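You operate a simulated robot arm through the tools that you are given. There is no shell and no other tool. Be economical: measure what you need, move in short steps, check, and stop when the job is done.

The job below is to be done with a simulated robot arm. You get a single attempt, and the scene is never put back.

JOB
Brush the brown and the purple onion bulb clean on the roller and put them back.
Fine: switch the roller on for it and off again; leave the third bulb muddy.

The check looks at the end state, three seconds after you hand in, the way a careful person would. Anything else that was tipped, shoved, dropped, spilled or broken makes it a failure.

ROBOT AND FRAMES
A 7-joint arm with a two-finger parallel gripper, fixed in place. Base frame: the origin is at the foot of the arm, x ahead of it, y to its left, z up; the work surface is at about z = 0.804. Units: m, degrees, N and s.
With the tool pointing down near the work surface it reaches from about 0.3 to 0.7 m from the base axis. Its first joint turns from -66.0 to 66.0 degrees. Payload 1.57 kg.
The TCP is the grasp point between the finger pads, 0.03 m short of the fingertips. In the tool frame z runs along the fingers and y along their closing line. Largest opening 0.11 m; finger width 0.024, thickness 0.012; the body of the gripper, 0.048 by 0.112 m, starts 0.078 m behind the TCP.
Orientation is told as [roll, pitch, yaw] about the base's x, y, z axes, in that order, counted from this pose: with the fingers straight down and closing along the base's y, the tool's x points along the base's -x, its y along +y and its z along -z.

CONTROLS
- The arm moves only by the tool step_arm. Its argument "plan" is one flat list of numbers, 6 for each row, row after row: the shift along the tool's x, y, z in units of 150 mm (1.0 is 150 mm), then the turn, a rotation vector about the tool's x, y, z in units of 60 degrees (1.0 is 60 degrees). In form: [tx, ty, tz, wx, wy, wz, tx, ty, tz, wx, wy, wz, ...]. A call has 1 to 10 rows; each row is the pose to reach, as a shift and turn from the pose commanded when the call began, along the tool's axes at that moment. "grip" is the closure in counts, from 0 (fully open) to 255 (shut), set as the call begins (left out, the last holds). A call with a number of a shift or a turn outside -1 to 1 is refused whole. Rows are played at 5 a second. More than 0.05 m and 8.6 degrees between two rows, or a gripper value outside its range, and nothing of the call is played. Where a pose cannot be reached the arm comes as near as it can. A force on the tool above 40 N (or 10 N above the force at the start of the call, whichever is more), or a blocked arm, ends the call early, and 0.2 s more pass. The fingers move at their own pace (about 0.108 m/s each) and stop on an object; they squeeze with about 28 N. The grip force told is the motor's: it shows also when the fingers shut on nothing. Time passes only in rows, and 0.2 s behind the last, so rows that repeat a pose let the fingers close. It gives the time, the measured TCP pose, the force on the tool (base axes), the opening and the grip force at its end, in the units of the frame above (readings bear some noise).
- Cameras (640 x 400 px; columns grow to the right, rows downward): "scene" is fixed at [0.1559, -0.3856, 1.4041]; the picture's right is [0.86, -0.50, 0.00], its down [-0.29, -0.50, -0.82] and it looks along [0.41, 0.71, -0.58] (base axes); focal length 327 px, centre (320, 200). "wrist" rides on the gripper at [0.07, 0.016, -0.141] in the tool frame; the picture's right is [-0.23, 0.97, 0.00], its down [-0.86, -0.20, -0.48] and it looks along [-0.47, -0.11, 0.88] (tool axes); focal length 222 px, centre (320, 200). There is no depth. A picture from a camera that has moved, and an enlarged one, comes with that camera's place and axes in the base frame and with its lens.
- capture(camera): a new picture of that camera. It takes no simulated time.
- close_up(camera, box): a new picture of the part [left, top, right, bottom] of that camera's present view, enlarged. It takes no simulated time.
- sign_off(): hands the job in; it is judged then, once.

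Go step by step. Nothing tells you positions but the pictures and the camera data: compare them with the known pose of the tool, close in by small moves and look again before you grip or let go. The budget is 120 turns and 76 pictures, counting those below and the enlarged ones. Unless the task says otherwise, let go and move clear before handing in, and close with one line.

The tools are called after "Call:" by a JSON object that holds its "op" and its "data". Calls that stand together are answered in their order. step_arm: Moves the arm, as the interface text tells. Its arguments: {"type":"object","properties":{"plan":{"type":"array"},"grip":{"type":"number"}},"required":["plan"]} The other tools are called the same way: capture (camera) takes a picture; close_up (camera, box) takes an enlarged picture of a part of a camera's view; sign_off () hands the job in.

At the start:

```text
time: 0.0
tool_pos: [0.423, 0.132, 1.121]
tool_rot: [0.0, 0.0, -0.1]
contact_force: [-0.9, 0.5, -0.1]
gripper_width: 0.11
grip_force: 0.0
```

scene: 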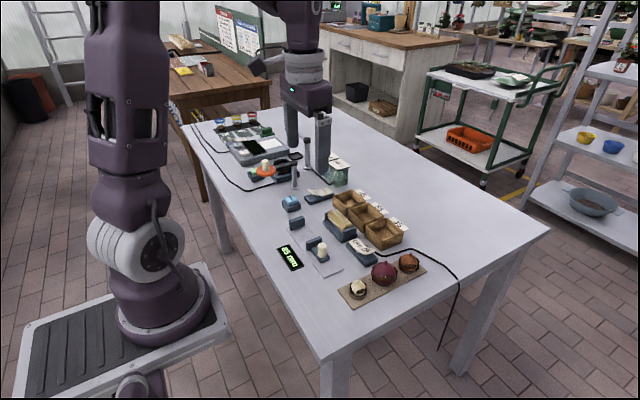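
wrist: 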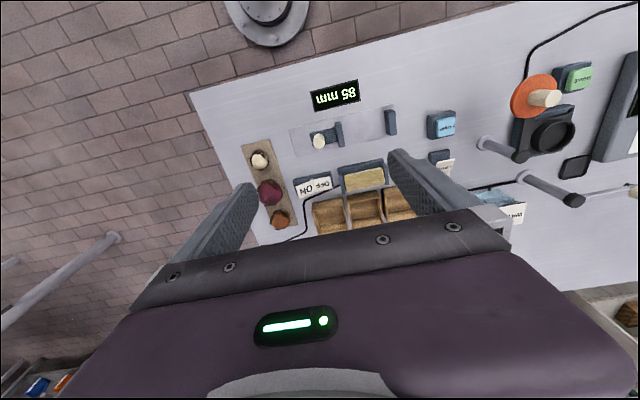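

I see three bulbs on a board at the near right of the table, with a roller station, an ON/OFF switch and bins next to it. I'll take enlarged views first.

Call:
{"op": "close_up", "data": {"camera": "scene", "box": [270, 170, 450, 310]}}

Call:
{"op": "close_up", "data": {"camera": "wrist", "box": [230, 60, 470, 240]}}

Call:
{"op": "close_up", "data": {"camera": "scene", "box": [190, 100, 370, 220]}}

```text
2.86 times, centred on (360, 240) of scene
camera zoom: at [0.1559, -0.3856, 1.4041], right [0.86, -0.5, 0.0], down [-0.29, -0.5, -0.82], along [0.41, 0.71, -0.58], focal length 934 px, centre (206, 86)
```

zoom: 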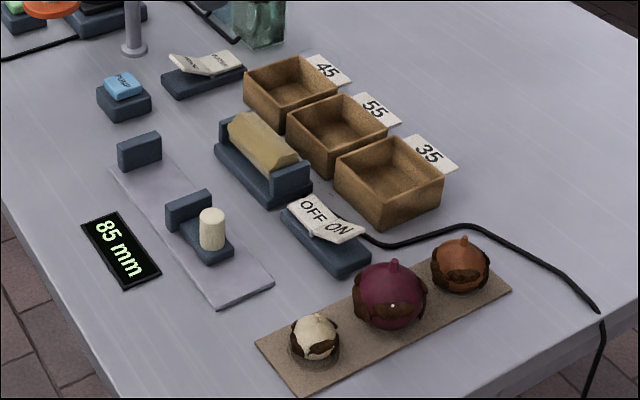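

```text
2.22 times, centred on (350, 150) of wrist
camera zoom: at [0.3534, 0.1487, 1.2625], right [0.23, 0.97, 0.0], down [0.85, -0.2, 0.48], along [0.47, -0.11, -0.88], focal length 494 px, centre (253, 311)
```

zoom: 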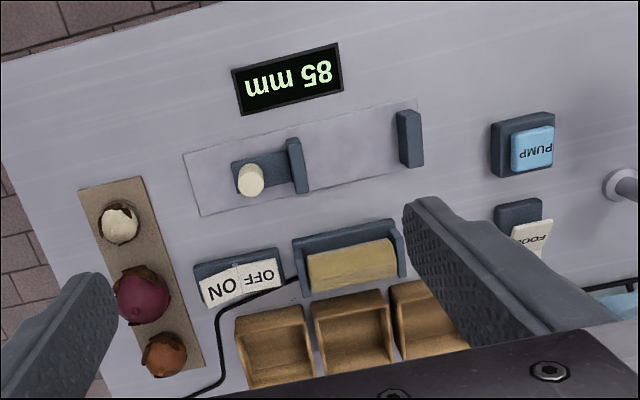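

```text
3.33 times, centred on (280, 160) of scene
camera zoom: at [0.1559, -0.3856, 1.4041], right [0.86, -0.5, 0.0], down [-0.29, -0.5, -0.82], along [0.41, 0.71, -0.58], focal length 1090 px, centre (453, 333)
```

zoom: 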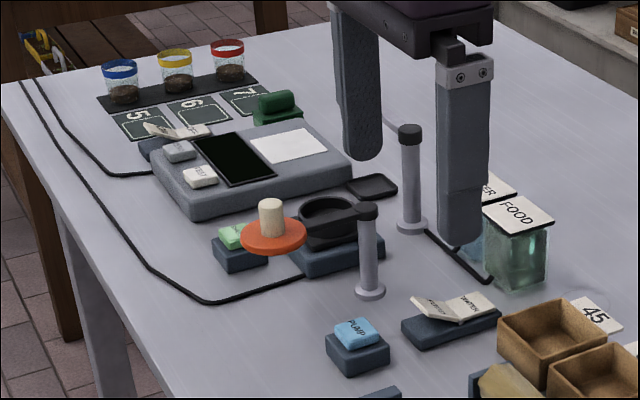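

The bulbs appear to lie along x at y about -0.01: pale at x 0.46, purple at 0.53 and brown at 0.61. The roller is near (0.55, 0.19) and its rocker switch near (0.55, 0.09). I'll bring the wrist camera over them.

Call:
{"op": "step_arm", "data": {"plan": [-0.03, -0.22, 0.2, 0, 0, 0, -0.06, -0.44, 0.4, 0, 0, 0, -0.1, -0.66, 0.6, 0, 0, 0, -0.133, -0.88, 0.8, 0, 0, 0, -0.133, -0.88, 0.8, 0, 0, 0], "grip": 0}}

Call:
{"op": "capture", "data": {"camera": "wrist"}}

```text
time: 1.2
tool_pos: [0.443, -0.0002, 1.001]
tool_rot: [0.0, 0.0, 0.1]
contact_force: [0.5, 0.2, 0.7]
gripper_width: 0.1099
grip_force: 0.0
```

```text
70 pictures are left
camera wrist: at [0.373, 0.0161, 1.1416], right [0.23, 0.97, 0.0], down [0.85, -0.2, 0.48], along [0.47, -0.11, -0.88], focal length 222 px, centre (320, 200)
```

wrist: 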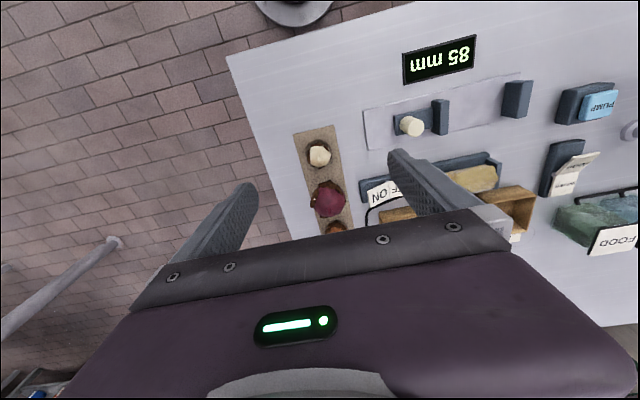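

Call:
{"op": "close_up", "data": {"camera": "wrist", "box": [280, 120, 380, 240]}}

Call:
{"op": "close_up", "data": {"camera": "scene", "box": [320, 180, 430, 300]}}

```text
3.33 times, centred on (330, 180) of wrist
camera zoom: at [0.373, 0.0161, 1.1416], right [0.23, 0.97, 0.0], down [0.85, -0.2, 0.48], along [0.47, -0.11, -0.88], focal length 740 px, centre (287, 267)
```

zoom: 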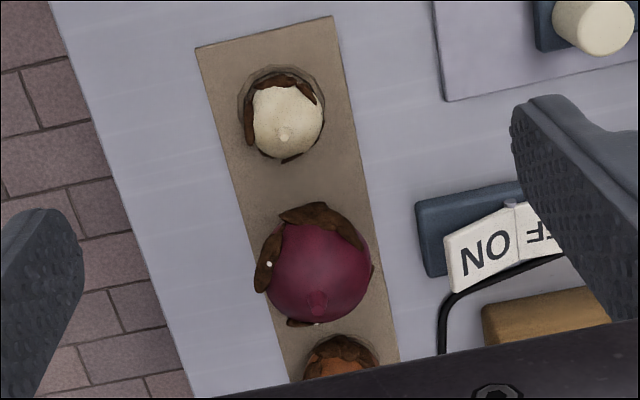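

```text
3.33 times, centred on (375, 240) of scene
camera zoom: at [0.1559, -0.3857, 1.4041], right [0.86, -0.5, 0.0], down [-0.29, -0.5, -0.82], along [0.41, 0.71, -0.58], focal length 1090 px, centre (137, 67)
```

zoom: 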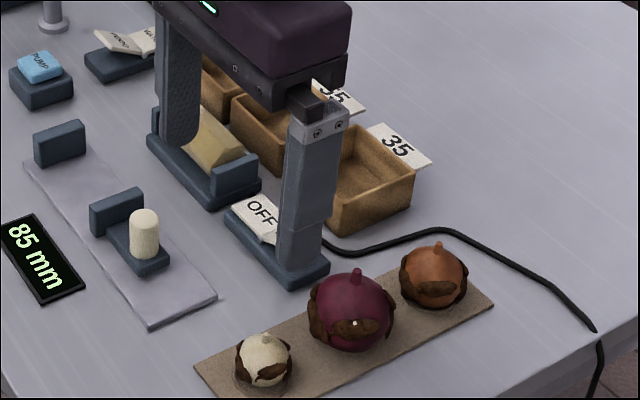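

Each bulb carries mud patches all round its lower half. Next I look at the roller and switch from closer.

Call:
{"op": "step_arm", "data": {"plan": [0, 0.3, 0, 0, 0, 0, 0, 0.6, 0.1, 0, 0, 0, 0.1, 0.8, 0.2, 0, 0, 0, 0.2, 0.9, 0.3, 0, 0, 0, 0.2, 0.9, 0.3, 0, 0, 0], "grip": 255}}

Call:
{"op": "capture", "data": {"camera": "wrist"}}

Call:
{"op": "close_up", "data": {"camera": "wrist", "box": [260, 130, 420, 230]}}

```text
time: 2.4
tool_pos: [0.4125, 0.1359, 0.9564]
tool_rot: [0.0, 0.1, 0.0]
contact_force: [-0.3, 0.3, 0.8]
gripper_width: 0.0003
grip_force: 21.0
```

```text
67 pictures are left
camera wrist: at [0.3432, 0.1524, 1.0966], right [0.23, 0.97, 0.0], down [0.85, -0.2, 0.48], along [0.47, -0.11, -0.88], focal length 222 px, centre (320, 200)
```

wrist: 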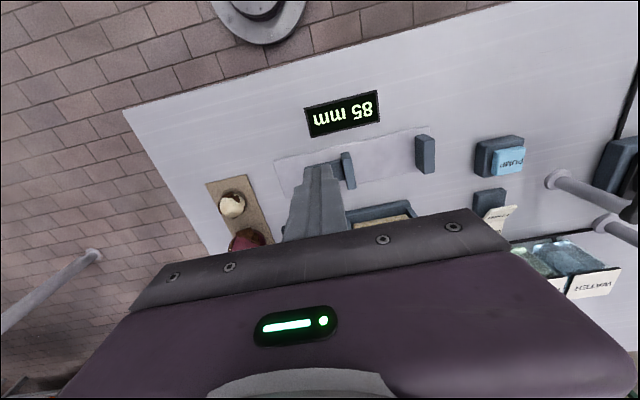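

```text
4.00 times, centred on (340, 180) of wrist
camera zoom: at [0.3432, 0.1524, 1.0966], right [0.23, 0.97, 0.0], down [0.85, -0.2, 0.48], along [0.47, -0.11, -0.88], focal length 888 px, centre (240, 280)
```

zoom: 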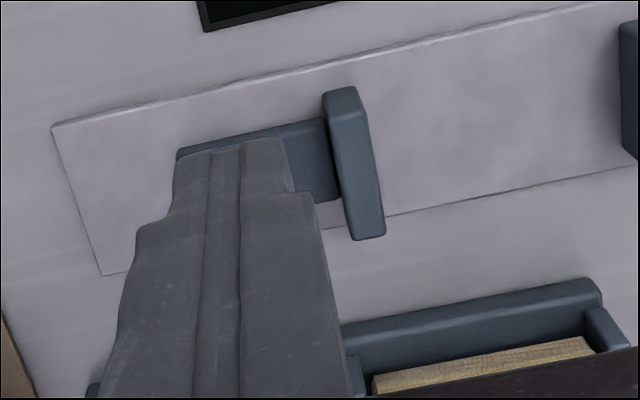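

Call:
{"op": "close_up", "data": {"camera": "scene", "box": [322, 200, 386, 240]}}

Call:
{"op": "close_up", "data": {"camera": "scene", "box": [334, 228, 398, 268]}}

```text
10.00 times, centred on (354, 220) of scene
camera zoom: at [0.1559, -0.3856, 1.4041], right [0.86, -0.5, 0.0], down [-0.29, -0.5, -0.82], along [0.41, 0.71, -0.58], focal length 3271 px, centre (-20, 0)
```

zoom: 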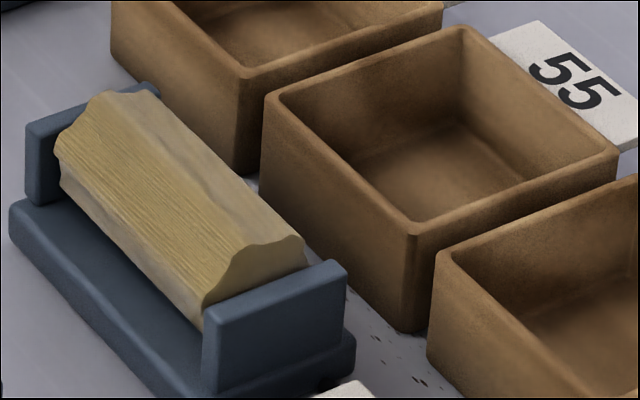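

```text
10.00 times, centred on (366, 248) of scene
camera zoom: at [0.1559, -0.3856, 1.4041], right [0.86, -0.5, 0.0], down [-0.29, -0.5, -0.82], along [0.41, 0.71, -0.58], focal length 3271 px, centre (-140, -280)
```

zoom: 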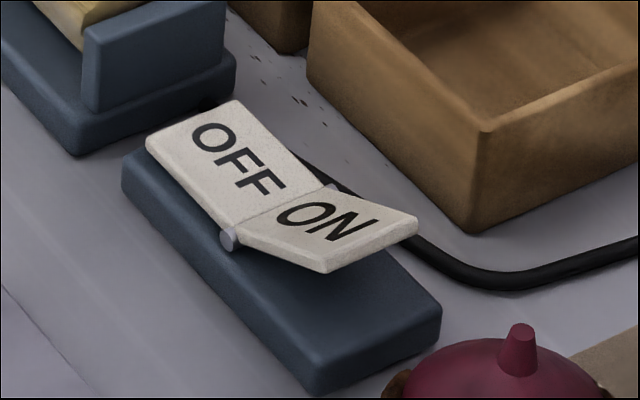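

The OFF half of the rocker is down and the ON half is raised, at about (0.552, 0.062). I'll position the closed fingers above it.

Call:
{"op": "step_arm", "data": {"plan": [-0.25, -0.13, 0.1, 0, 0, 0, -0.5, -0.26, 0.2, 0, 0, 0, -0.75, -0.39, 0.3, 0, 0, 0, -0.93, -0.49, 0.373, 0, 0, 0, -0.93, -0.49, 0.373, 0, 0, 0]}}

Call:
{"op": "close_up", "data": {"camera": "scene", "box": [310, 190, 406, 270]}}

```text
time: 3.6
tool_pos: [0.5511, 0.0611, 0.902]
tool_rot: [0.0, -0.1, -0.2]
contact_force: [-0.3, -0.5, 0.4]
gripper_width: 0.0001
grip_force: 21.8
```

```text
5.00 times, centred on (358, 230) of scene
camera zoom: at [0.1559, -0.3857, 1.4041], right [0.86, -0.5, 0.0], down [-0.29, -0.5, -0.82], along [0.41, 0.71, -0.58], focal length 1635 px, centre (130, 50)
```

zoom: 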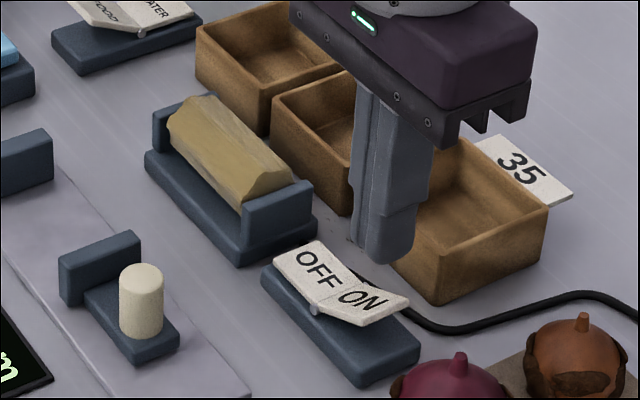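

The fingertip sits at the outer edge of the ON half. I'll shift slightly and press down slowly.

Call:
{"op": "step_arm", "data": {"plan": [0.02, 0.033, 0.1, 0, 0, 0, 0.02, 0.033, 0.18, 0, 0, 0, 0.02, 0.033, 0.22, 0, 0, 0, 0.02, 0.033, 0.25, 0, 0, 0, 0.02, 0.033, 0.28, 0, 0, 0, 0.02, 0.033, 0.3, 0, 0, 0]}}

Call:
{"op": "close_up", "data": {"camera": "scene", "box": [310, 190, 406, 270]}}

```text
time: 5.0
tool_pos: [0.55, 0.0664, 0.8542]
tool_rot: [0.0, 0.0, 0.1]
contact_force: [-0.5, -0.3, 0.5]
gripper_width: 0.0001
grip_force: 21.3
```

```text
5.00 times, centred on (358, 230) of scene
camera zoom: at [0.1559, -0.3856, 1.4041], right [0.86, -0.5, 0.0], down [-0.29, -0.5, -0.82], along [0.41, 0.71, -0.58], focal length 1635 px, centre (130, 50)
```

zoom: 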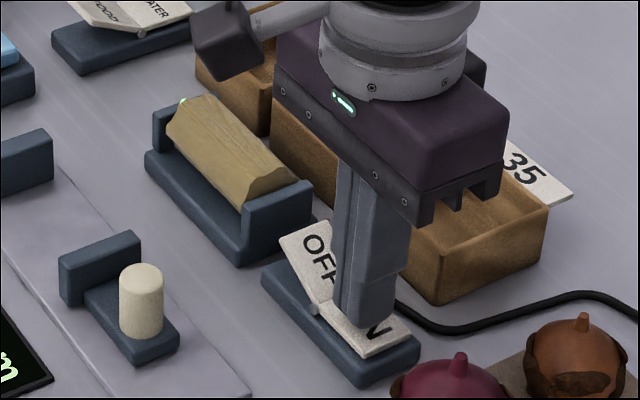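

The rocker flipped to ON and a green lamp lit at the roller. I'll lift off and go above the brown bulb with the fingers partly open.

Call:
{"op": "step_arm", "data": {"plan": [0, 0, -0.3, 0, 0, 0, 0, 0, -0.6, 0, 0, 0, -0.18, -0.25, -0.6, 0, 0, 0, -0.36, -0.51, -0.6, 0, 0, 0, -0.36, -0.51, -0.6, 0, 0, 0], "grip": 70}}

Call:
{"op": "close_up", "data": {"camera": "scene", "box": [330, 190, 442, 300]}}

Call:
{"op": "capture", "data": {"camera": "wrist"}}

```text
time: 6.2
tool_pos: [0.6041, -0.0125, 0.9475]
tool_rot: [-0.1, -0.1, -0.1]
contact_force: [0.3, -0.3, -0.1]
gripper_width: 0.0798
grip_force: 0.1
```

```text
3.64 times, centred on (386, 245) of scene
camera zoom: at [0.1559, -0.3857, 1.4041], right [0.86, -0.5, 0.0], down [-0.29, -0.5, -0.82], along [0.41, 0.71, -0.58], focal length 1189 px, centre (80, 36)
```

zoom: 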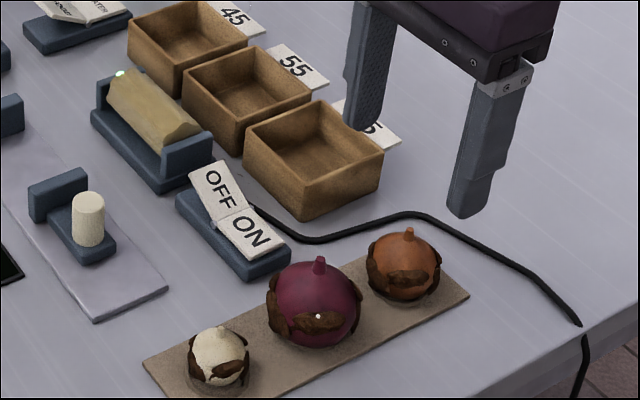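

```text
60 pictures are left
camera wrist: at [0.5342, 0.0049, 1.0881], right [0.23, 0.97, 0.0], down [0.85, -0.2, 0.48], along [0.47, -0.11, -0.88], focal length 222 px, centre (320, 200)
```

wrist: 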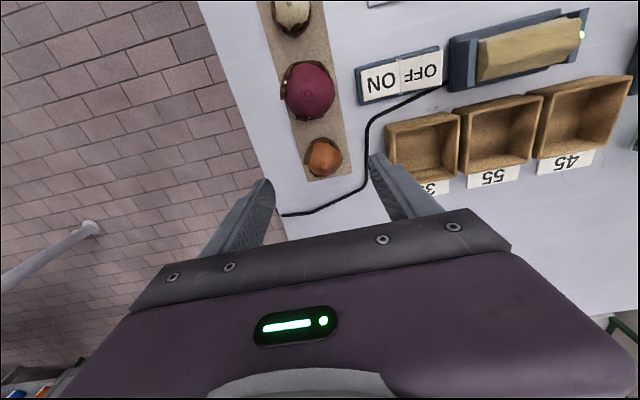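

The wrist view puts brown near (0.610, -0.010), and the corrected scene view agrees to within about 1 cm. I'll go partway down and look again.

Call:
{"op": "step_arm", "data": {"plan": [-0.02, 0.01, 0.2, 0, 0, 0, -0.02, 0.01, 0.4, 0, 0, 0, -0.02, 0.01, 0.5, 0, 0, 0, -0.02, 0.01, 0.5, 0, 0, 0]}}

Call:
{"op": "close_up", "data": {"camera": "scene", "box": [362, 220, 442, 290]}}

Call:
{"op": "close_up", "data": {"camera": "wrist", "box": [240, 80, 400, 220]}}

```text
time: 7.2
tool_pos: [0.6072, -0.01, 0.8723]
tool_rot: [0.0, 0.1, -0.1]
contact_force: [0.3, 0.3, -0.9]
gripper_width: 0.0798
grip_force: 0.2
```

```text
5.71 times, centred on (402, 255) of scene
camera zoom: at [0.1559, -0.3856, 1.4041], right [0.86, -0.5, 0.0], down [-0.29, -0.5, -0.82], along [0.41, 0.71, -0.58], focal length 1869 px, centre (-149, -114)
```

zoom: 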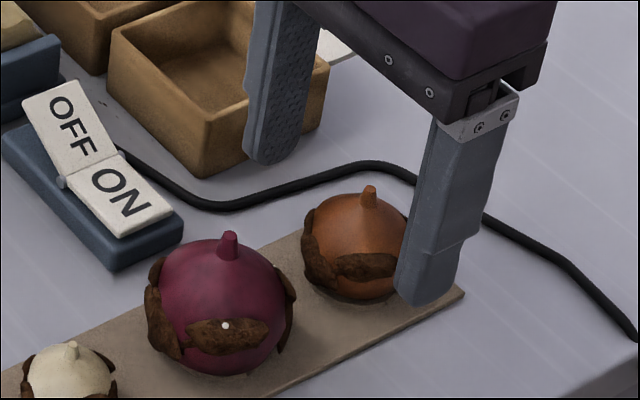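

```text
2.86 times, centred on (320, 150) of wrist
camera zoom: at [0.537, 0.0073, 1.0122], right [0.23, 0.97, 0.0], down [0.85, -0.2, 0.48], along [0.47, -0.11, -0.88], focal length 635 px, centre (320, 343)
```

zoom: 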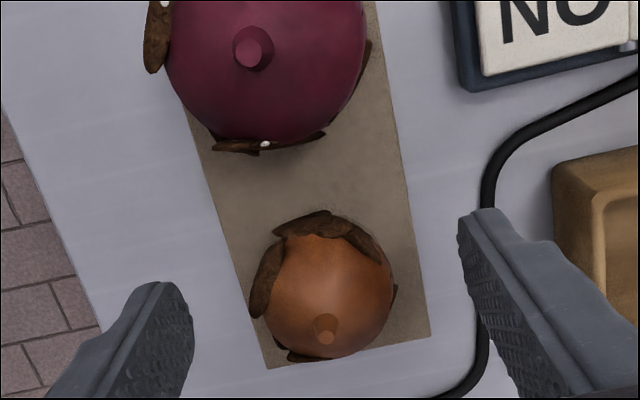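

Brown's centre and neck read (0.613, -0.0095). I'll nudge 6 mm forward, go down to TCP 0.846 and close.

Call:
{"op": "step_arm", "data": {"plan": [-0.04, 0.003, 0.08, 0, 0, 0, -0.04, 0.003, 0.173, 0, 0, 0, -0.04, 0.003, 0.173, 0, 0, 0]}}

Call:
{"op": "step_arm", "data": {"plan": [0, 0, 0, 0, 0, 0, 0, 0, 0, 0, 0, 0, 0, 0, 0, 0, 0, 0, 0, 0, 0, 0, 0, 0], "grip": 255}}

Call:
{"op": "close_up", "data": {"camera": "scene", "box": [362, 220, 442, 290]}}

```text
time: 8.0
tool_pos: [0.6124, -0.0087, 0.8453]
tool_rot: [0.1, 0.0, 0.0]
contact_force: [-0.1, -0.9, -0.3]
gripper_width: 0.0801
grip_force: 0.0
```

```text
time: 9.0
tool_pos: [0.6126, -0.0077, 0.845]
tool_rot: [-0.1, 0.1, -0.2]
contact_force: [0.5, -0.2, 1.1]
gripper_width: 0.0433
grip_force: 27.9
```

```text
5.71 times, centred on (402, 255) of scene
camera zoom: at [0.1559, -0.3856, 1.4041], right [0.86, -0.5, 0.0], down [-0.29, -0.5, -0.82], along [0.41, 0.71, -0.58], focal length 1869 px, centre (-149, -114)
```

zoom: 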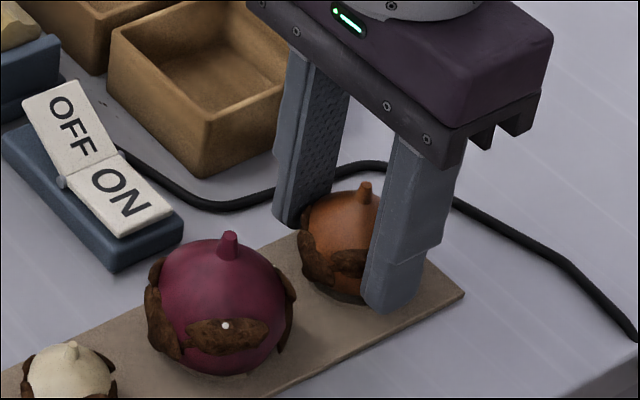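

Brown is held, with the opening at 43 mm. I'll lift it and carry it toward the roller.

Call:
{"op": "step_arm", "data": {"plan": [0, 0, -0.3, 0, 0, 0, 0, 0, -0.6, 0, 0, 0, 0.1, 0.2, -0.75, 0, 0, 0, 0.2, 0.45, -0.75, 0, 0, 0, 0.3, 0.72, -0.75, 0, 0, 0, 0.42, 1.0, -0.75, 0, 0, 0, 0.42, 1.0, -0.75, 0, 0, 0]}}

Call:
{"op": "step_arm", "data": {"plan": [0, 0.1, 0, 0, 0, 0.14, 0, 0.2, 0, 0, 0, 0.28, 0, 0.3, 0, 0, 0, 0.42, 0, 0.33, 0, 0, 0, 0.56, 0, 0.33, 0, 0, 0, 0.7, 0, 0.33, 0, 0, 0, 0.84, 0, 0.33, 0, 0, 0, 0.98, 0, 0.33, 0, 0, 0, 0.98]}}

Call:
{"op": "step_arm", "data": {"plan": [0, 0, 0, 0, 0, 0.14, 0, 0, 0, 0, 0, 0.28, 0, 0, 0, 0, 0, 0.42, 0, 0, 0, 0, 0, 0.52, 0, 0, 0, 0, 0, 0.52]}}

Call:
{"op": "capture", "data": {"camera": "scene"}}

Call:
{"op": "capture", "data": {"camera": "wrist"}}

```text
time: 10.6
tool_pos: [0.5484, 0.142, 0.9575]
tool_rot: [0.2, -0.1, -0.1]
contact_force: [-0.1, 0.5, -0.1]
gripper_width: 0.0429
grip_force: 28.0
```

```text
time: 12.4
tool_pos: [0.5502, 0.1907, 0.9567]
tool_rot: [0.0, 0.0, -59.0]
contact_force: [0.1, -0.1, -0.5]
gripper_width: 0.0434
grip_force: 28.1
```

```text
time: 13.6
tool_pos: [0.5499, 0.1911, 0.958]
tool_rot: [0.1, 0.1, -90.2]
contact_force: [-0.2, -0.1, 0.2]
gripper_width: 0.0432
grip_force: 27.5
```

```text
56 pictures are left
```

scene: 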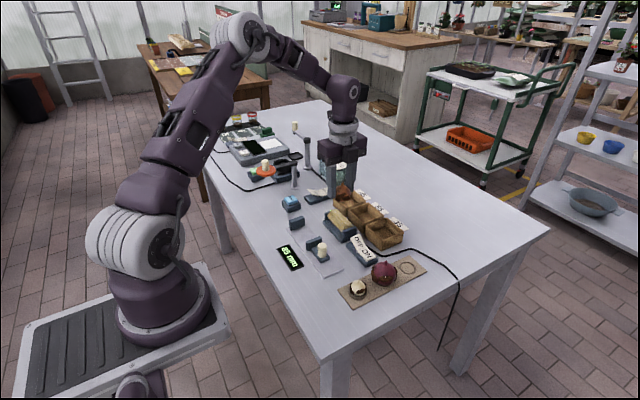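

```text
55 pictures are left
camera wrist: at [0.5661, 0.2615, 1.0982], right [0.97, -0.23, 0.0], down [-0.2, -0.85, 0.48], along [-0.11, -0.47, -0.88], focal length 222 px, centre (320, 200)
```

wrist: 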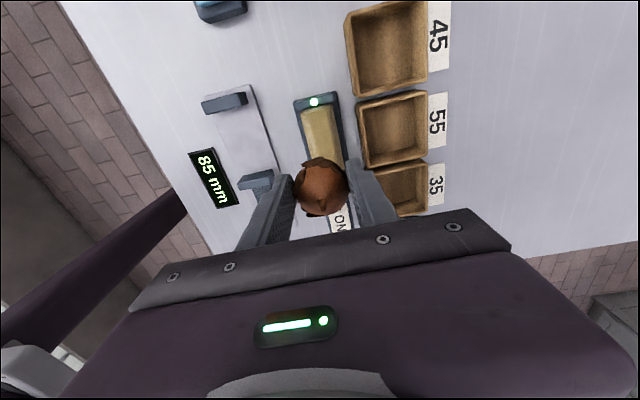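

The bulb is above the roller with the fingers across it. I'll tilt the tool 45° so the muddy side, now facing +y, turns down to the roller, then look before descending.

Call:
{"op": "step_arm", "data": {"plan": [0, 0, 0, 0, -0.14, 0, 0, 0, 0, 0, -0.28, 0, 0.03, 0.01, 0, 0, -0.42, 0, 0.06, 0.02, 0, 0, -0.56, 0, 0.07, 0.025, 0, 0, -0.7, 0, 0.07, 0.025, 0.1, 0, -0.75, 0, 0.07, 0.025, 0.2, 0, -0.75, 0, 0.07, 0.025, 0.2, 0, -0.75, 0]}}

Call:
{"op": "close_up", "data": {"camera": "scene", "box": [290, 140, 410, 240]}}

Call:
{"op": "capture", "data": {"camera": "wrist"}}

```text
time: 15.4
tool_pos: [0.5531, 0.2004, 0.9274]
tool_rot: [0.2, -45.0, -90.1]
contact_force: [0.4, -0.1, -0.5]
gripper_width: 0.0431
grip_force: 27.8
```

```text
4.00 times, centred on (350, 190) of scene
camera zoom: at [0.1559, -0.3856, 1.4041], right [0.86, -0.5, 0.0], down [-0.29, -0.5, -0.82], along [0.41, 0.71, -0.58], focal length 1308 px, centre (200, 240)
```

zoom: 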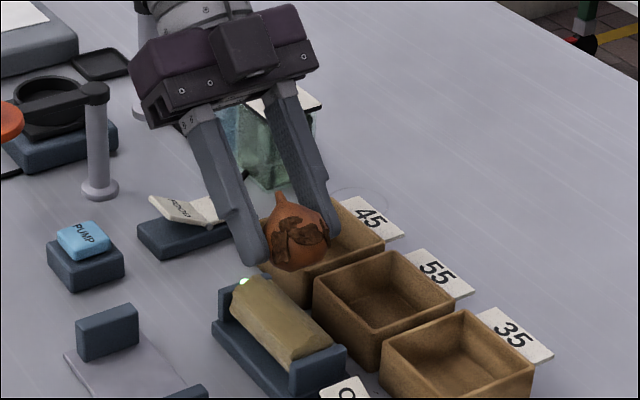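

```text
53 pictures are left
camera wrist: at [0.57, 0.3507, 0.9772], right [0.97, -0.16, 0.16], down [-0.2, -0.27, 0.94], along [-0.11, -0.95, -0.29], focal length 222 px, centre (320, 200)
```

wrist: 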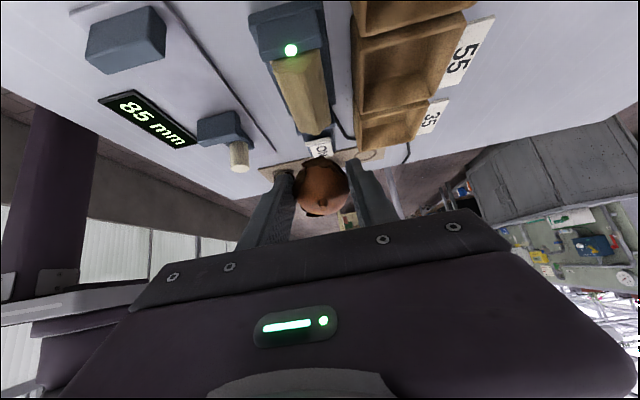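

The tilt looks good and clearances are fine. I'll lower the bulb gently onto the roller.

Call:
{"op": "step_arm", "data": {"plan": [0.09, 0, 0.09, 0, 0, 0, 0.15, 0, 0.15, 0, 0, 0, 0.17, 0, 0.17, 0, 0, 0, 0.18, 0, 0.18, 0, 0, 0, 0.19, 0, 0.19, 0, 0, 0, 0.195, 0, 0.195, 0, 0, 0, 0.195, 0, 0.195, 0, 0, 0]}}

Call:
{"op": "close_up", "data": {"camera": "scene", "box": [310, 170, 390, 240]}}

```text
time: 17.0
tool_pos: [0.5528, 0.2004, 0.8865]
tool_rot: [0.0, -45.0, -90.1]
contact_force: [-0.9, -0.1, -0.4]
gripper_width: 0.0428
grip_force: 28.3
```

```text
5.71 times, centred on (350, 205) of scene
camera zoom: at [0.1559, -0.3856, 1.4041], right [0.86, -0.5, 0.0], down [-0.29, -0.5, -0.82], along [0.41, 0.71, -0.58], focal length 1869 px, centre (149, 171)
```

zoom: 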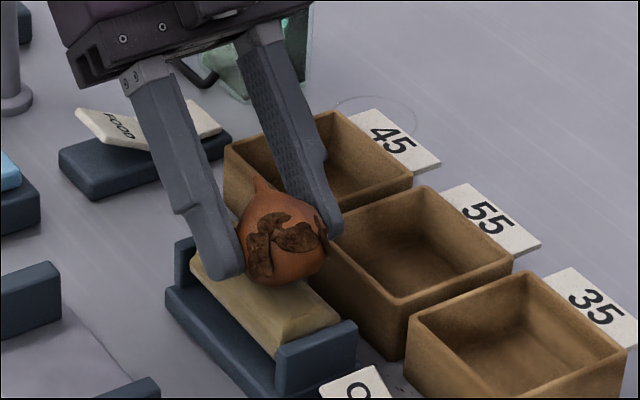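

Call:
{"op": "close_up", "data": {"camera": "scene", "box": [334, 190, 374, 220]}}

Call:
{"op": "close_up", "data": {"camera": "wrist", "box": [250, 110, 410, 230]}}

```text
13.33 times, centred on (354, 205) of scene
camera zoom: at [0.1559, -0.3856, 1.4041], right [0.86, -0.5, 0.0], down [-0.29, -0.5, -0.82], along [0.41, 0.71, -0.58], focal length 4361 px, centre (-133, 133)
```

zoom: 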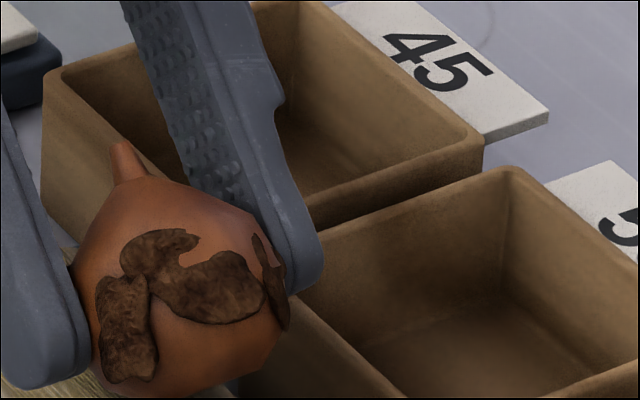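

```text
3.33 times, centred on (330, 170) of wrist
camera zoom: at [0.5702, 0.3512, 0.9358], right [0.97, -0.16, 0.16], down [-0.2, -0.27, 0.94], along [-0.11, -0.95, -0.29], focal length 740 px, centre (287, 300)
```

zoom: 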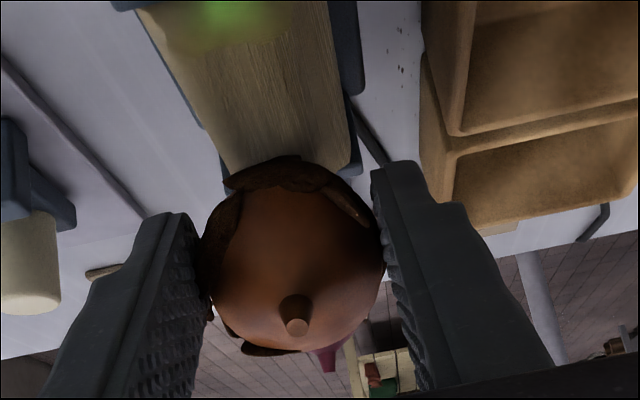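

The fingers straddle the roller and clear the box. I'll shift 3 mm away from the box and continue down until contact.

Call:
{"op": "step_arm", "data": {"plan": [0, -0.02, 0, 0, 0, 0, 0.008, -0.02, 0.008, 0, 0, 0, 0.016, -0.02, 0.016, 0, 0, 0, 0.024, -0.02, 0.024, 0, 0, 0, 0.03, -0.02, 0.03, 0, 0, 0, 0.03, -0.02, 0.03, 0, 0, 0]}}

Call:
{"op": "close_up", "data": {"camera": "scene", "box": [326, 190, 374, 226]}}

```text
time: 18.4
tool_pos: [0.5502, 0.2007, 0.8802]
tool_rot: [0.2, -45.2, -90.1]
contact_force: [-5.9, -0.2, 29.2]
gripper_width: 0.0434
grip_force: 28.0
```

```text
11.11 times, centred on (350, 208) of scene
camera zoom: at [0.1552, -0.3858, 1.4042], right [0.86, -0.5, 0.0], down [-0.29, -0.5, -0.82], along [0.41, 0.71, -0.58], focal length 3634 px, centre (-13, 111)
```

zoom: 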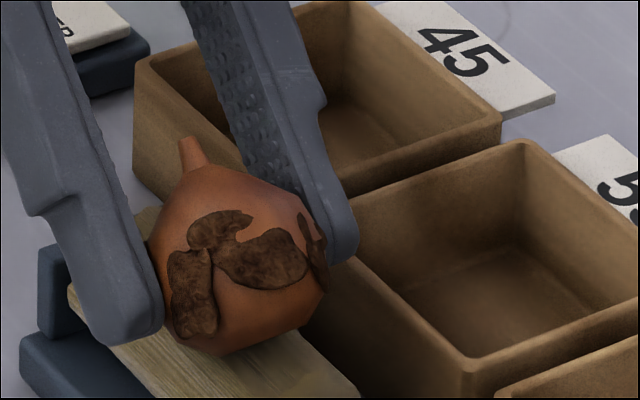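

The bulb is in contact at 29 N, and the sideways drag shows the roller is turning. I'll ease to a lighter press and hold for about two seconds.

Call:
{"op": "step_arm", "data": {"plan": [-0.006, 0, -0.006, 0, 0, 0, -0.006, 0, -0.006, 0, 0, 0, -0.006, 0, -0.006, 0, 0, 0, -0.006, 0, -0.006, 0, 0, 0, -0.006, 0, -0.006, 0, 0, 0, -0.006, 0, -0.006, 0, 0, 0, -0.006, 0, -0.006, 0, 0, 0, -0.006, 0, -0.006, 0, 0, 0, -0.006, 0, -0.006, 0, 0, 0]}}

Call:
{"op": "close_up", "data": {"camera": "wrist", "box": [250, 110, 410, 230]}}

Call:
{"op": "close_up", "data": {"camera": "scene", "box": [326, 190, 374, 226]}}

```text
time: 20.4
tool_pos: [0.55, 0.2017, 0.8817]
tool_rot: [0.0, -44.9, -90.1]
contact_force: [-2.8, 0.4, 10.7]
gripper_width: 0.0432
grip_force: 28.3
```

```text
3.33 times, centred on (330, 170) of wrist
camera zoom: at [0.5669, 0.351, 0.9311], right [0.97, -0.16, 0.16], down [-0.2, -0.27, 0.94], along [-0.11, -0.95, -0.29], focal length 740 px, centre (287, 300)
```

zoom: 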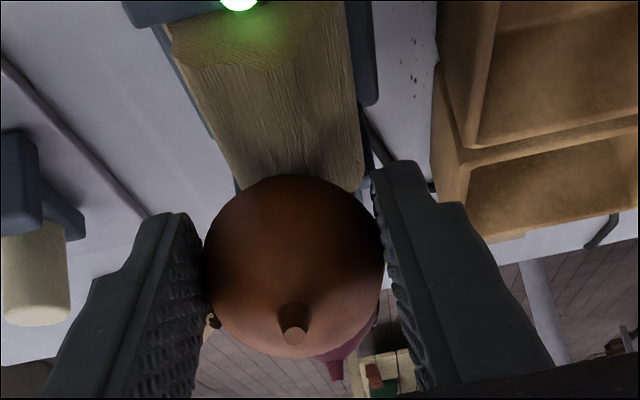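

```text
11.11 times, centred on (350, 208) of scene
camera zoom: at [0.1556, -0.3857, 1.4042], right [0.86, -0.5, 0.0], down [-0.29, -0.5, -0.82], along [0.41, 0.71, -0.58], focal length 3634 px, centre (-13, 111)
```

zoom: 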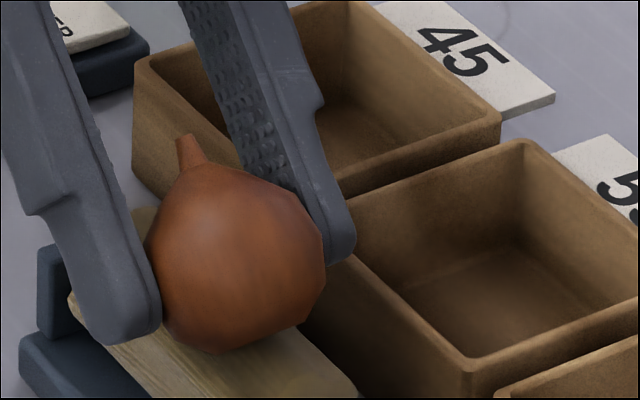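

The mud is gone from the sides I can see after the contact time. I'll hold a bit longer to be safe, then lift and look all round.

Call:
{"op": "step_arm", "data": {"plan": [0, 0, 0, 0, 0, 0, 0, 0, 0, 0, 0, 0, 0, 0, 0, 0, 0, 0, 0, 0, 0, 0, 0, 0, -0.1, 0, -0.1, 0, 0, 0, -0.3, 0, -0.3, 0, 0, 0, -0.4, 0, -0.4, 0, 0, 0, -0.4, 0, -0.4, 0, 0, 0]}}

Call:
{"op": "close_up", "data": {"camera": "scene", "box": [310, 160, 390, 230]}}

Call:
{"op": "close_up", "data": {"camera": "wrist", "box": [270, 130, 390, 230]}}

```text
time: 22.2
tool_pos: [0.5505, 0.2026, 0.9654]
tool_rot: [0.0, -45.0, -90.1]
contact_force: [-0.3, -0.9, -0.1]
gripper_width: 0.043
grip_force: 28.0
```

```text
5.71 times, centred on (350, 195) of scene
camera zoom: at [0.1559, -0.3856, 1.4041], right [0.86, -0.5, 0.0], down [-0.29, -0.5, -0.82], along [0.41, 0.71, -0.58], focal length 1869 px, centre (149, 229)
```

zoom: 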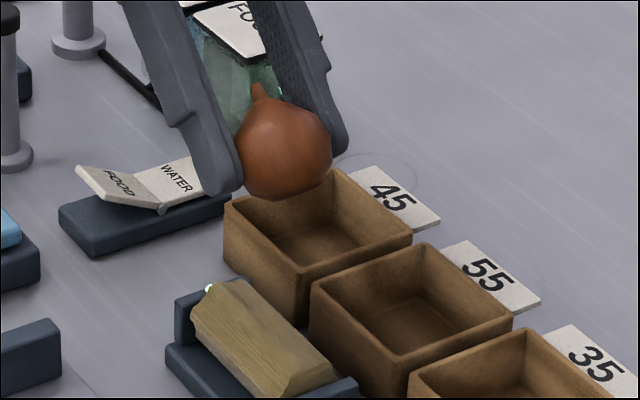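

```text
4.00 times, centred on (330, 180) of wrist
camera zoom: at [0.5668, 0.3513, 1.0163], right [0.97, -0.16, 0.16], down [-0.2, -0.27, 0.94], along [-0.11, -0.95, -0.29], focal length 888 px, centre (280, 280)
```

zoom: 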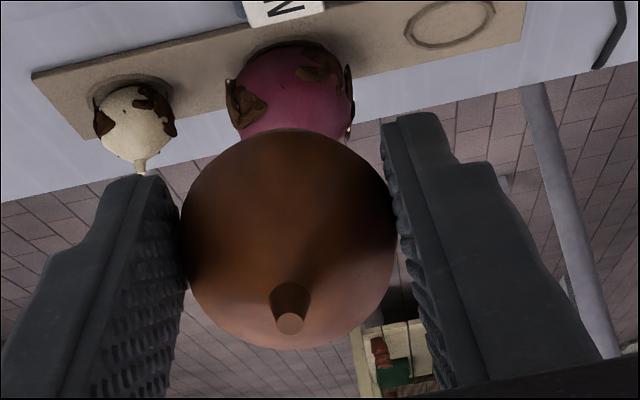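

Brown is clean. Next I'll undo the tilt and the yaw.

Call:
{"op": "step_arm", "data": {"plan": [0, 0, 0, 0, 0.14, 0, 0, 0, 0, 0, 0.28, 0, 0, 0, 0, 0, 0.42, 0, 0, 0, 0, 0, 0.56, 0, 0, 0, 0, 0, 0.7, 0, 0, 0, 0, 0, 0.75, 0, 0, 0, 0, 0, 0.75, 0]}}

Call:
{"op": "step_arm", "data": {"plan": [0, 0, 0, 0, 0, -0.14, 0, 0, 0, 0, 0, -0.28, 0, 0, 0, 0, 0, -0.42, 0, 0, 0, 0, 0, -0.56, 0, 0, 0, 0, 0, -0.7, 0, 0, 0, 0, 0, -0.84, 0, 0, 0, 0, 0, -0.98, 0, 0, 0, 0, 0, -0.98]}}

Call:
{"op": "step_arm", "data": {"plan": [0, 0, 0, 0, 0, -0.14, 0, 0, 0, 0, 0, -0.28, 0, 0, 0, 0, 0, -0.42, 0, 0, 0, 0, 0, -0.52, 0, 0, 0, 0, 0, -0.52]}}

```text
time: 23.8
tool_pos: [0.5504, 0.2008, 0.9663]
tool_rot: [0.0, 0.0, -90.2]
contact_force: [0.3, 0.2, -0.1]
gripper_width: 0.0429
grip_force: 27.8
```

```text
time: 25.6
tool_pos: [0.5507, 0.2014, 0.9654]
tool_rot: [0.0, 0.1, -31.1]
contact_force: [-0.3, -0.6, -0.3]
gripper_width: 0.0431
grip_force: 27.5
```

```text
time: 26.8
tool_pos: [0.5507, 0.2011, 0.9657]
tool_rot: [0.0, 0.0, 0.0]
contact_force: [0.0, -0.3, -0.3]
gripper_width: 0.0432
grip_force: 27.5
```

The tool is upright at yaw 0. I'll carry brown back above its spot.

Call:
{"op": "step_arm", "data": {"plan": [-0.1, -0.25, 0, 0, 0, 0, -0.2, -0.5, 0, 0, 0, 0, -0.3, -0.75, 0, 0, 0, 0, -0.413, -1.0, 0, 0, 0, 0, -0.413, -1.0, 0, 0, 0, 0]}}

Call:
{"op": "step_arm", "data": {"plan": [0, -0.2, 0, 0, 0, 0, 0, -0.397, 0.2, 0, 0, 0, 0, -0.397, 0.45, 0, 0, 0, 0, -0.397, 0.63, 0, 0, 0, 0, -0.397, 0.63, 0, 0, 0]}}

Call:
{"op": "close_up", "data": {"camera": "scene", "box": [362, 220, 442, 290]}}

Call:
{"op": "close_up", "data": {"camera": "wrist", "box": [240, 80, 400, 220]}}

```text
time: 28.0
tool_pos: [0.6127, 0.0507, 0.9645]
tool_rot: [0.0, 0.0, 0.0]
contact_force: [0.2, -0.8, -0.2]
gripper_width: 0.0431
grip_force: 27.9
```

```text
time: 29.2
tool_pos: [0.6123, -0.0075, 0.8708]
tool_rot: [0.0, 0.0, -0.1]
contact_force: [-0.4, 0.4, -0.4]
gripper_width: 0.0431
grip_force: 28.0
```

```text
5.71 times, centred on (402, 255) of scene
camera zoom: at [0.1559, -0.3856, 1.4041], right [0.86, -0.5, 0.0], down [-0.29, -0.5, -0.82], along [0.41, 0.71, -0.58], focal length 1869 px, centre (-149, -114)
```

zoom: 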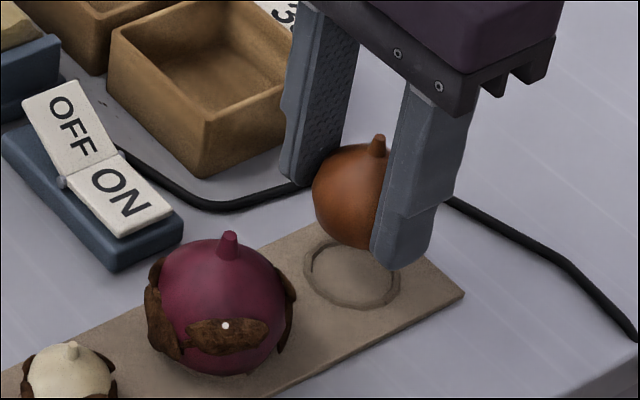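

```text
2.86 times, centred on (320, 150) of wrist
camera zoom: at [0.5428, 0.0085, 1.0117], right [0.23, 0.97, 0.0], down [0.85, -0.2, 0.48], along [0.47, -0.11, -0.88], focal length 635 px, centre (320, 343)
```

zoom: 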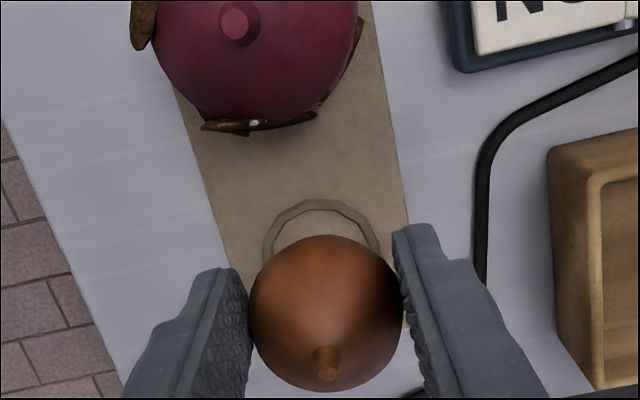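

The ring seat lies right below, matching the pick pose. I'll lower to the pick height.

Call:
{"op": "step_arm", "data": {"plan": [0, 0, 0.06, 0, 0, 0, 0, 0, 0.11, 0, 0, 0, 0, 0, 0.14, 0, 0, 0, 0, 0, 0.166, 0, 0, 0, 0, 0, 0.166, 0, 0, 0]}}

Call:
{"op": "close_up", "data": {"camera": "scene", "box": [362, 220, 442, 290]}}

```text
time: 30.4
tool_pos: [0.612, -0.0081, 0.8463]
tool_rot: [0.0, 0.0, -0.1]
contact_force: [0.1, 0.6, 0.2]
gripper_width: 0.043
grip_force: 28.2
```

```text
5.71 times, centred on (402, 255) of scene
camera zoom: at [0.1559, -0.3856, 1.4041], right [0.86, -0.5, 0.0], down [-0.29, -0.5, -0.82], along [0.41, 0.71, -0.58], focal length 1869 px, centre (-149, -114)
```

zoom: 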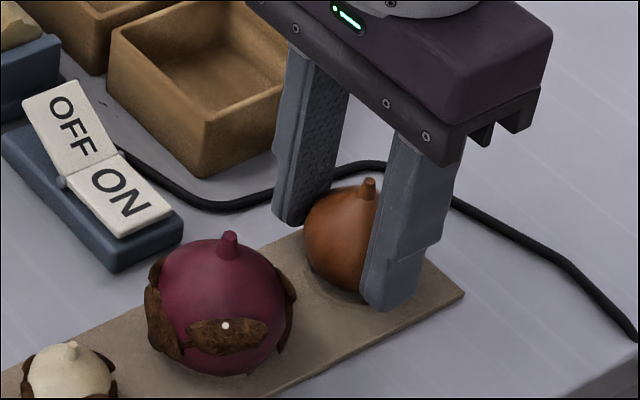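

It sits about 1 mm high. I'll lower that last millimetre, open and rise.

Call:
{"op": "step_arm", "data": {"plan": [0, 0, 0.01, 0, 0, 0, 0, 0, 0.01, 0, 0, 0]}}

Call:
{"op": "step_arm", "data": {"plan": [0, 0, 0, 0, 0, 0, 0, 0, 0, 0, 0, 0, 0, 0, -0.15, 0, 0, 0, 0, 0, -0.4, 0, 0, 0, 0, 0, -0.6, 0, 0, 0, 0, 0, -0.6, 0, 0, 0], "grip": 70}}

Call:
{"op": "close_up", "data": {"camera": "scene", "box": [330, 220, 442, 300]}}

Call:
{"op": "close_up", "data": {"camera": "wrist", "box": [240, 20, 400, 200]}}

```text
time: 31.0
tool_pos: [0.6127, -0.0084, 0.8448]
tool_rot: [0.0, 0.1, -0.1]
contact_force: [-0.1, 0.3, -0.8]
gripper_width: 0.0431
grip_force: 27.8
```

```text
time: 32.4
tool_pos: [0.6122, -0.0082, 0.9355]
tool_rot: [0.1, 0.0, -0.1]
contact_force: [0.2, -0.4, -0.6]
gripper_width: 0.08
grip_force: 0.0
```

```text
5.00 times, centred on (386, 260) of scene
camera zoom: at [0.1559, -0.3856, 1.4041], right [0.86, -0.5, 0.0], down [-0.29, -0.5, -0.82], along [0.41, 0.71, -0.58], focal length 1635 px, centre (-10, -100)
```

zoom: 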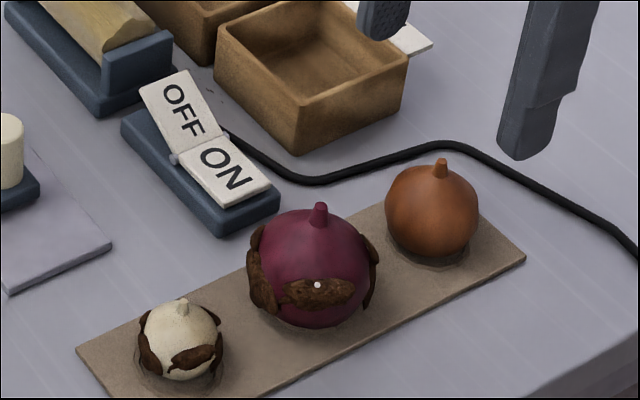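

```text
2.22 times, centred on (320, 110) of wrist
camera zoom: at [0.5425, 0.0084, 1.0756], right [0.23, 0.97, 0.0], down [0.85, -0.2, 0.48], along [0.47, -0.11, -0.88], focal length 494 px, centre (320, 400)
```

zoom: 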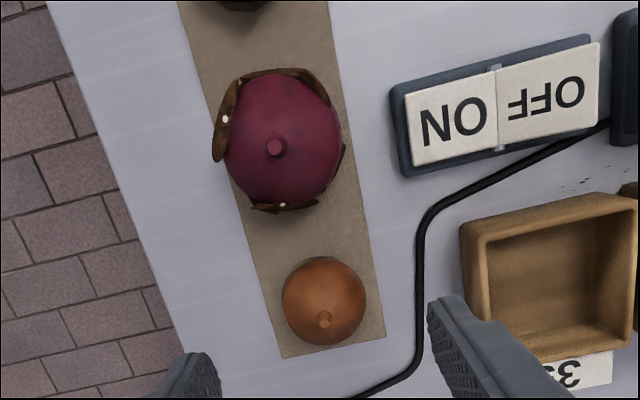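

Brown stands clean in its seat. Purple is at about (0.541, -0.008), around 52 mm across and close to the switch, so I'll take it with the fingers turned 45°.

Call:
{"op": "step_arm", "data": {"plan": [0.16, 0, 0, 0, 0, 0.14, 0.32, 0, 0, 0, 0, 0.28, 0.475, 0.003, 0, 0, 0, 0.42, 0.475, 0.003, 0, 0, 0, 0.56, 0.475, 0.003, 0, 0, 0, 0.7, 0.475, 0.003, 0.1, 0, 0, 0.75, 0.475, 0.003, 0.1, 0, 0, 0.75]}}

Call:
{"op": "close_up", "data": {"camera": "scene", "box": [330, 210, 442, 300]}}

Call:
{"op": "capture", "data": {"camera": "wrist"}}

```text
time: 34.0
tool_pos: [0.5406, -0.0067, 0.9205]
tool_rot: [0.0, -0.1, -45.1]
contact_force: [-0.1, 0.0, 0.0]
gripper_width: 0.0799
grip_force: 0.1
```

```text
4.44 times, centred on (386, 255) of scene
camera zoom: at [0.1559, -0.3856, 1.4041], right [0.86, -0.5, 0.0], down [-0.29, -0.5, -0.82], along [0.41, 0.71, -0.58], focal length 1454 px, centre (27, -44)
```

zoom: 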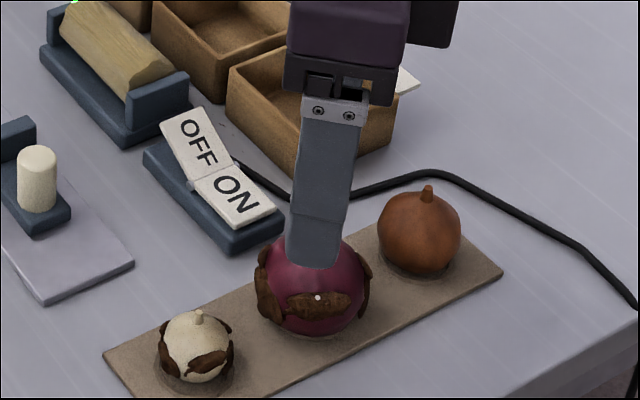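

```text
38 pictures are left
camera wrist: at [0.5034, 0.0539, 1.0607], right [0.85, 0.53, 0.0], down [0.46, -0.75, 0.48], along [0.25, -0.41, -0.88], focal length 222 px, centre (320, 200)
```

wrist: 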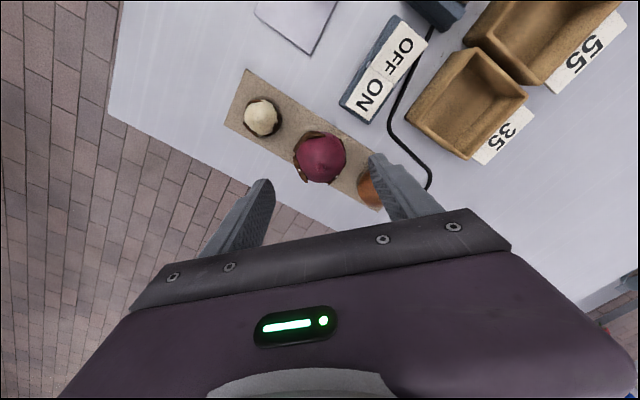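

Purple measures (0.5415, -0.007), directly under the TCP. I'll lower partway with the opening narrowed to about 72 mm.

Call:
{"op": "step_arm", "data": {"plan": [0, 0, 0.15, 0, 0, 0, 0, 0, 0.25, 0, 0, 0, 0, 0, 0.34, 0, 0, 0, 0, 0, 0.34, 0, 0, 0], "grip": 88}}

Call:
{"op": "close_up", "data": {"camera": "wrist", "box": [230, 80, 430, 220]}}

Call:
{"op": "close_up", "data": {"camera": "scene", "box": [350, 220, 430, 290]}}

```text
time: 35.0
tool_pos: [0.5402, -0.0072, 0.8693]
tool_rot: [0.0, 0.0, -45.1]
contact_force: [-0.7, 0.4, 0.1]
gripper_width: 0.0721
grip_force: 0.1
```

```text
2.86 times, centred on (330, 150) of wrist
camera zoom: at [0.5033, 0.0536, 1.0096], right [0.85, 0.53, 0.0], down [0.46, -0.75, 0.48], along [0.25, -0.41, -0.88], focal length 635 px, centre (291, 343)
```

zoom: 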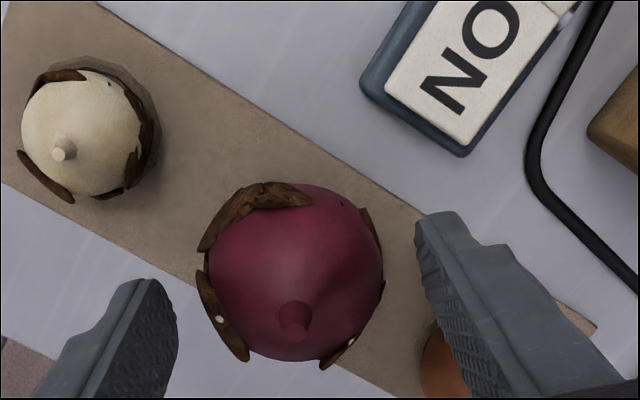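

```text
5.71 times, centred on (390, 255) of scene
camera zoom: at [0.1559, -0.3856, 1.4041], right [0.86, -0.5, 0.0], down [-0.29, -0.5, -0.82], along [0.41, 0.71, -0.58], focal length 1869 px, centre (-80, -114)
```

zoom: 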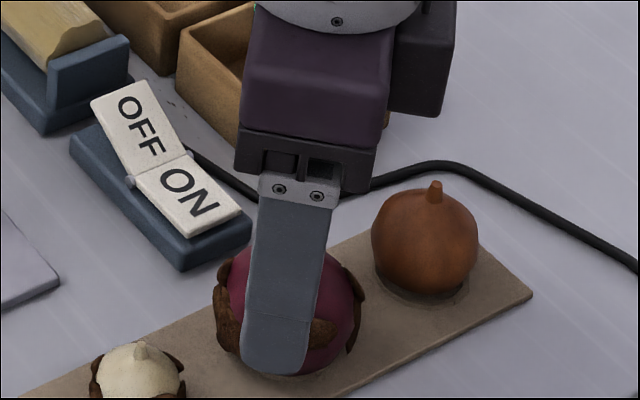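

The bulb is centred between the fingers with room on both sides. I'll go down to TCP 0.848 and close.

Call:
{"op": "step_arm", "data": {"plan": [0, 0, 0.07, 0, 0, 0, 0, 0, 0.14, 0, 0, 0, 0, 0, 0.14, 0, 0, 0]}}

Call:
{"op": "step_arm", "data": {"plan": [0, 0, 0, 0, 0, 0, 0, 0, 0, 0, 0, 0, 0, 0, 0, 0, 0, 0, 0, 0, 0, 0, 0, 0], "grip": 255}}

Call:
{"op": "step_arm", "data": {"plan": [0, 0, -0.15, 0, 0, 0, 0, 0, -0.4, 0, 0, 0, 0, 0, -0.7, 0, 0, 0, 0, 0, -0.7, 0, 0, 0]}}

Call:
{"op": "capture", "data": {"camera": "scene"}}

```text
time: 35.8
tool_pos: [0.5415, -0.008, 0.8473]
tool_rot: [-0.1, -0.1, -45.2]
contact_force: [-1.0, 0.0, 0.3]
gripper_width: 0.0721
grip_force: 0.0
```

```text
time: 36.8
tool_pos: [0.5407, -0.0077, 0.8472]
tool_rot: [-0.1, 0.0, -45.0]
contact_force: [-0.5, 0.9, 0.3]
gripper_width: 0.0532
grip_force: 28.2
```

```text
time: 37.8
tool_pos: [0.5423, -0.0069, 0.9533]
tool_rot: [0.1, 0.0, -45.1]
contact_force: [0.3, 0.3, -1.4]
gripper_width: 0.0532
grip_force: 28.0
```

```text
35 pictures are left
```

scene: 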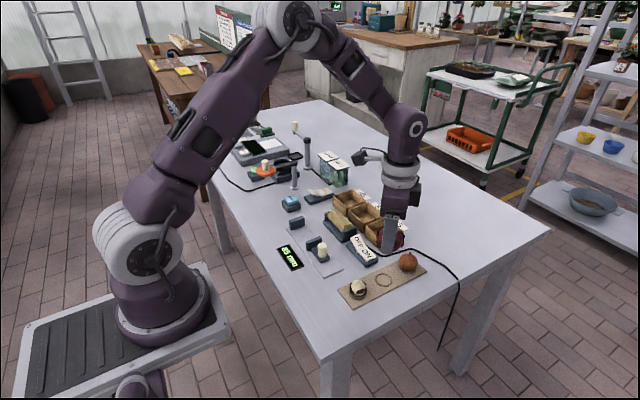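

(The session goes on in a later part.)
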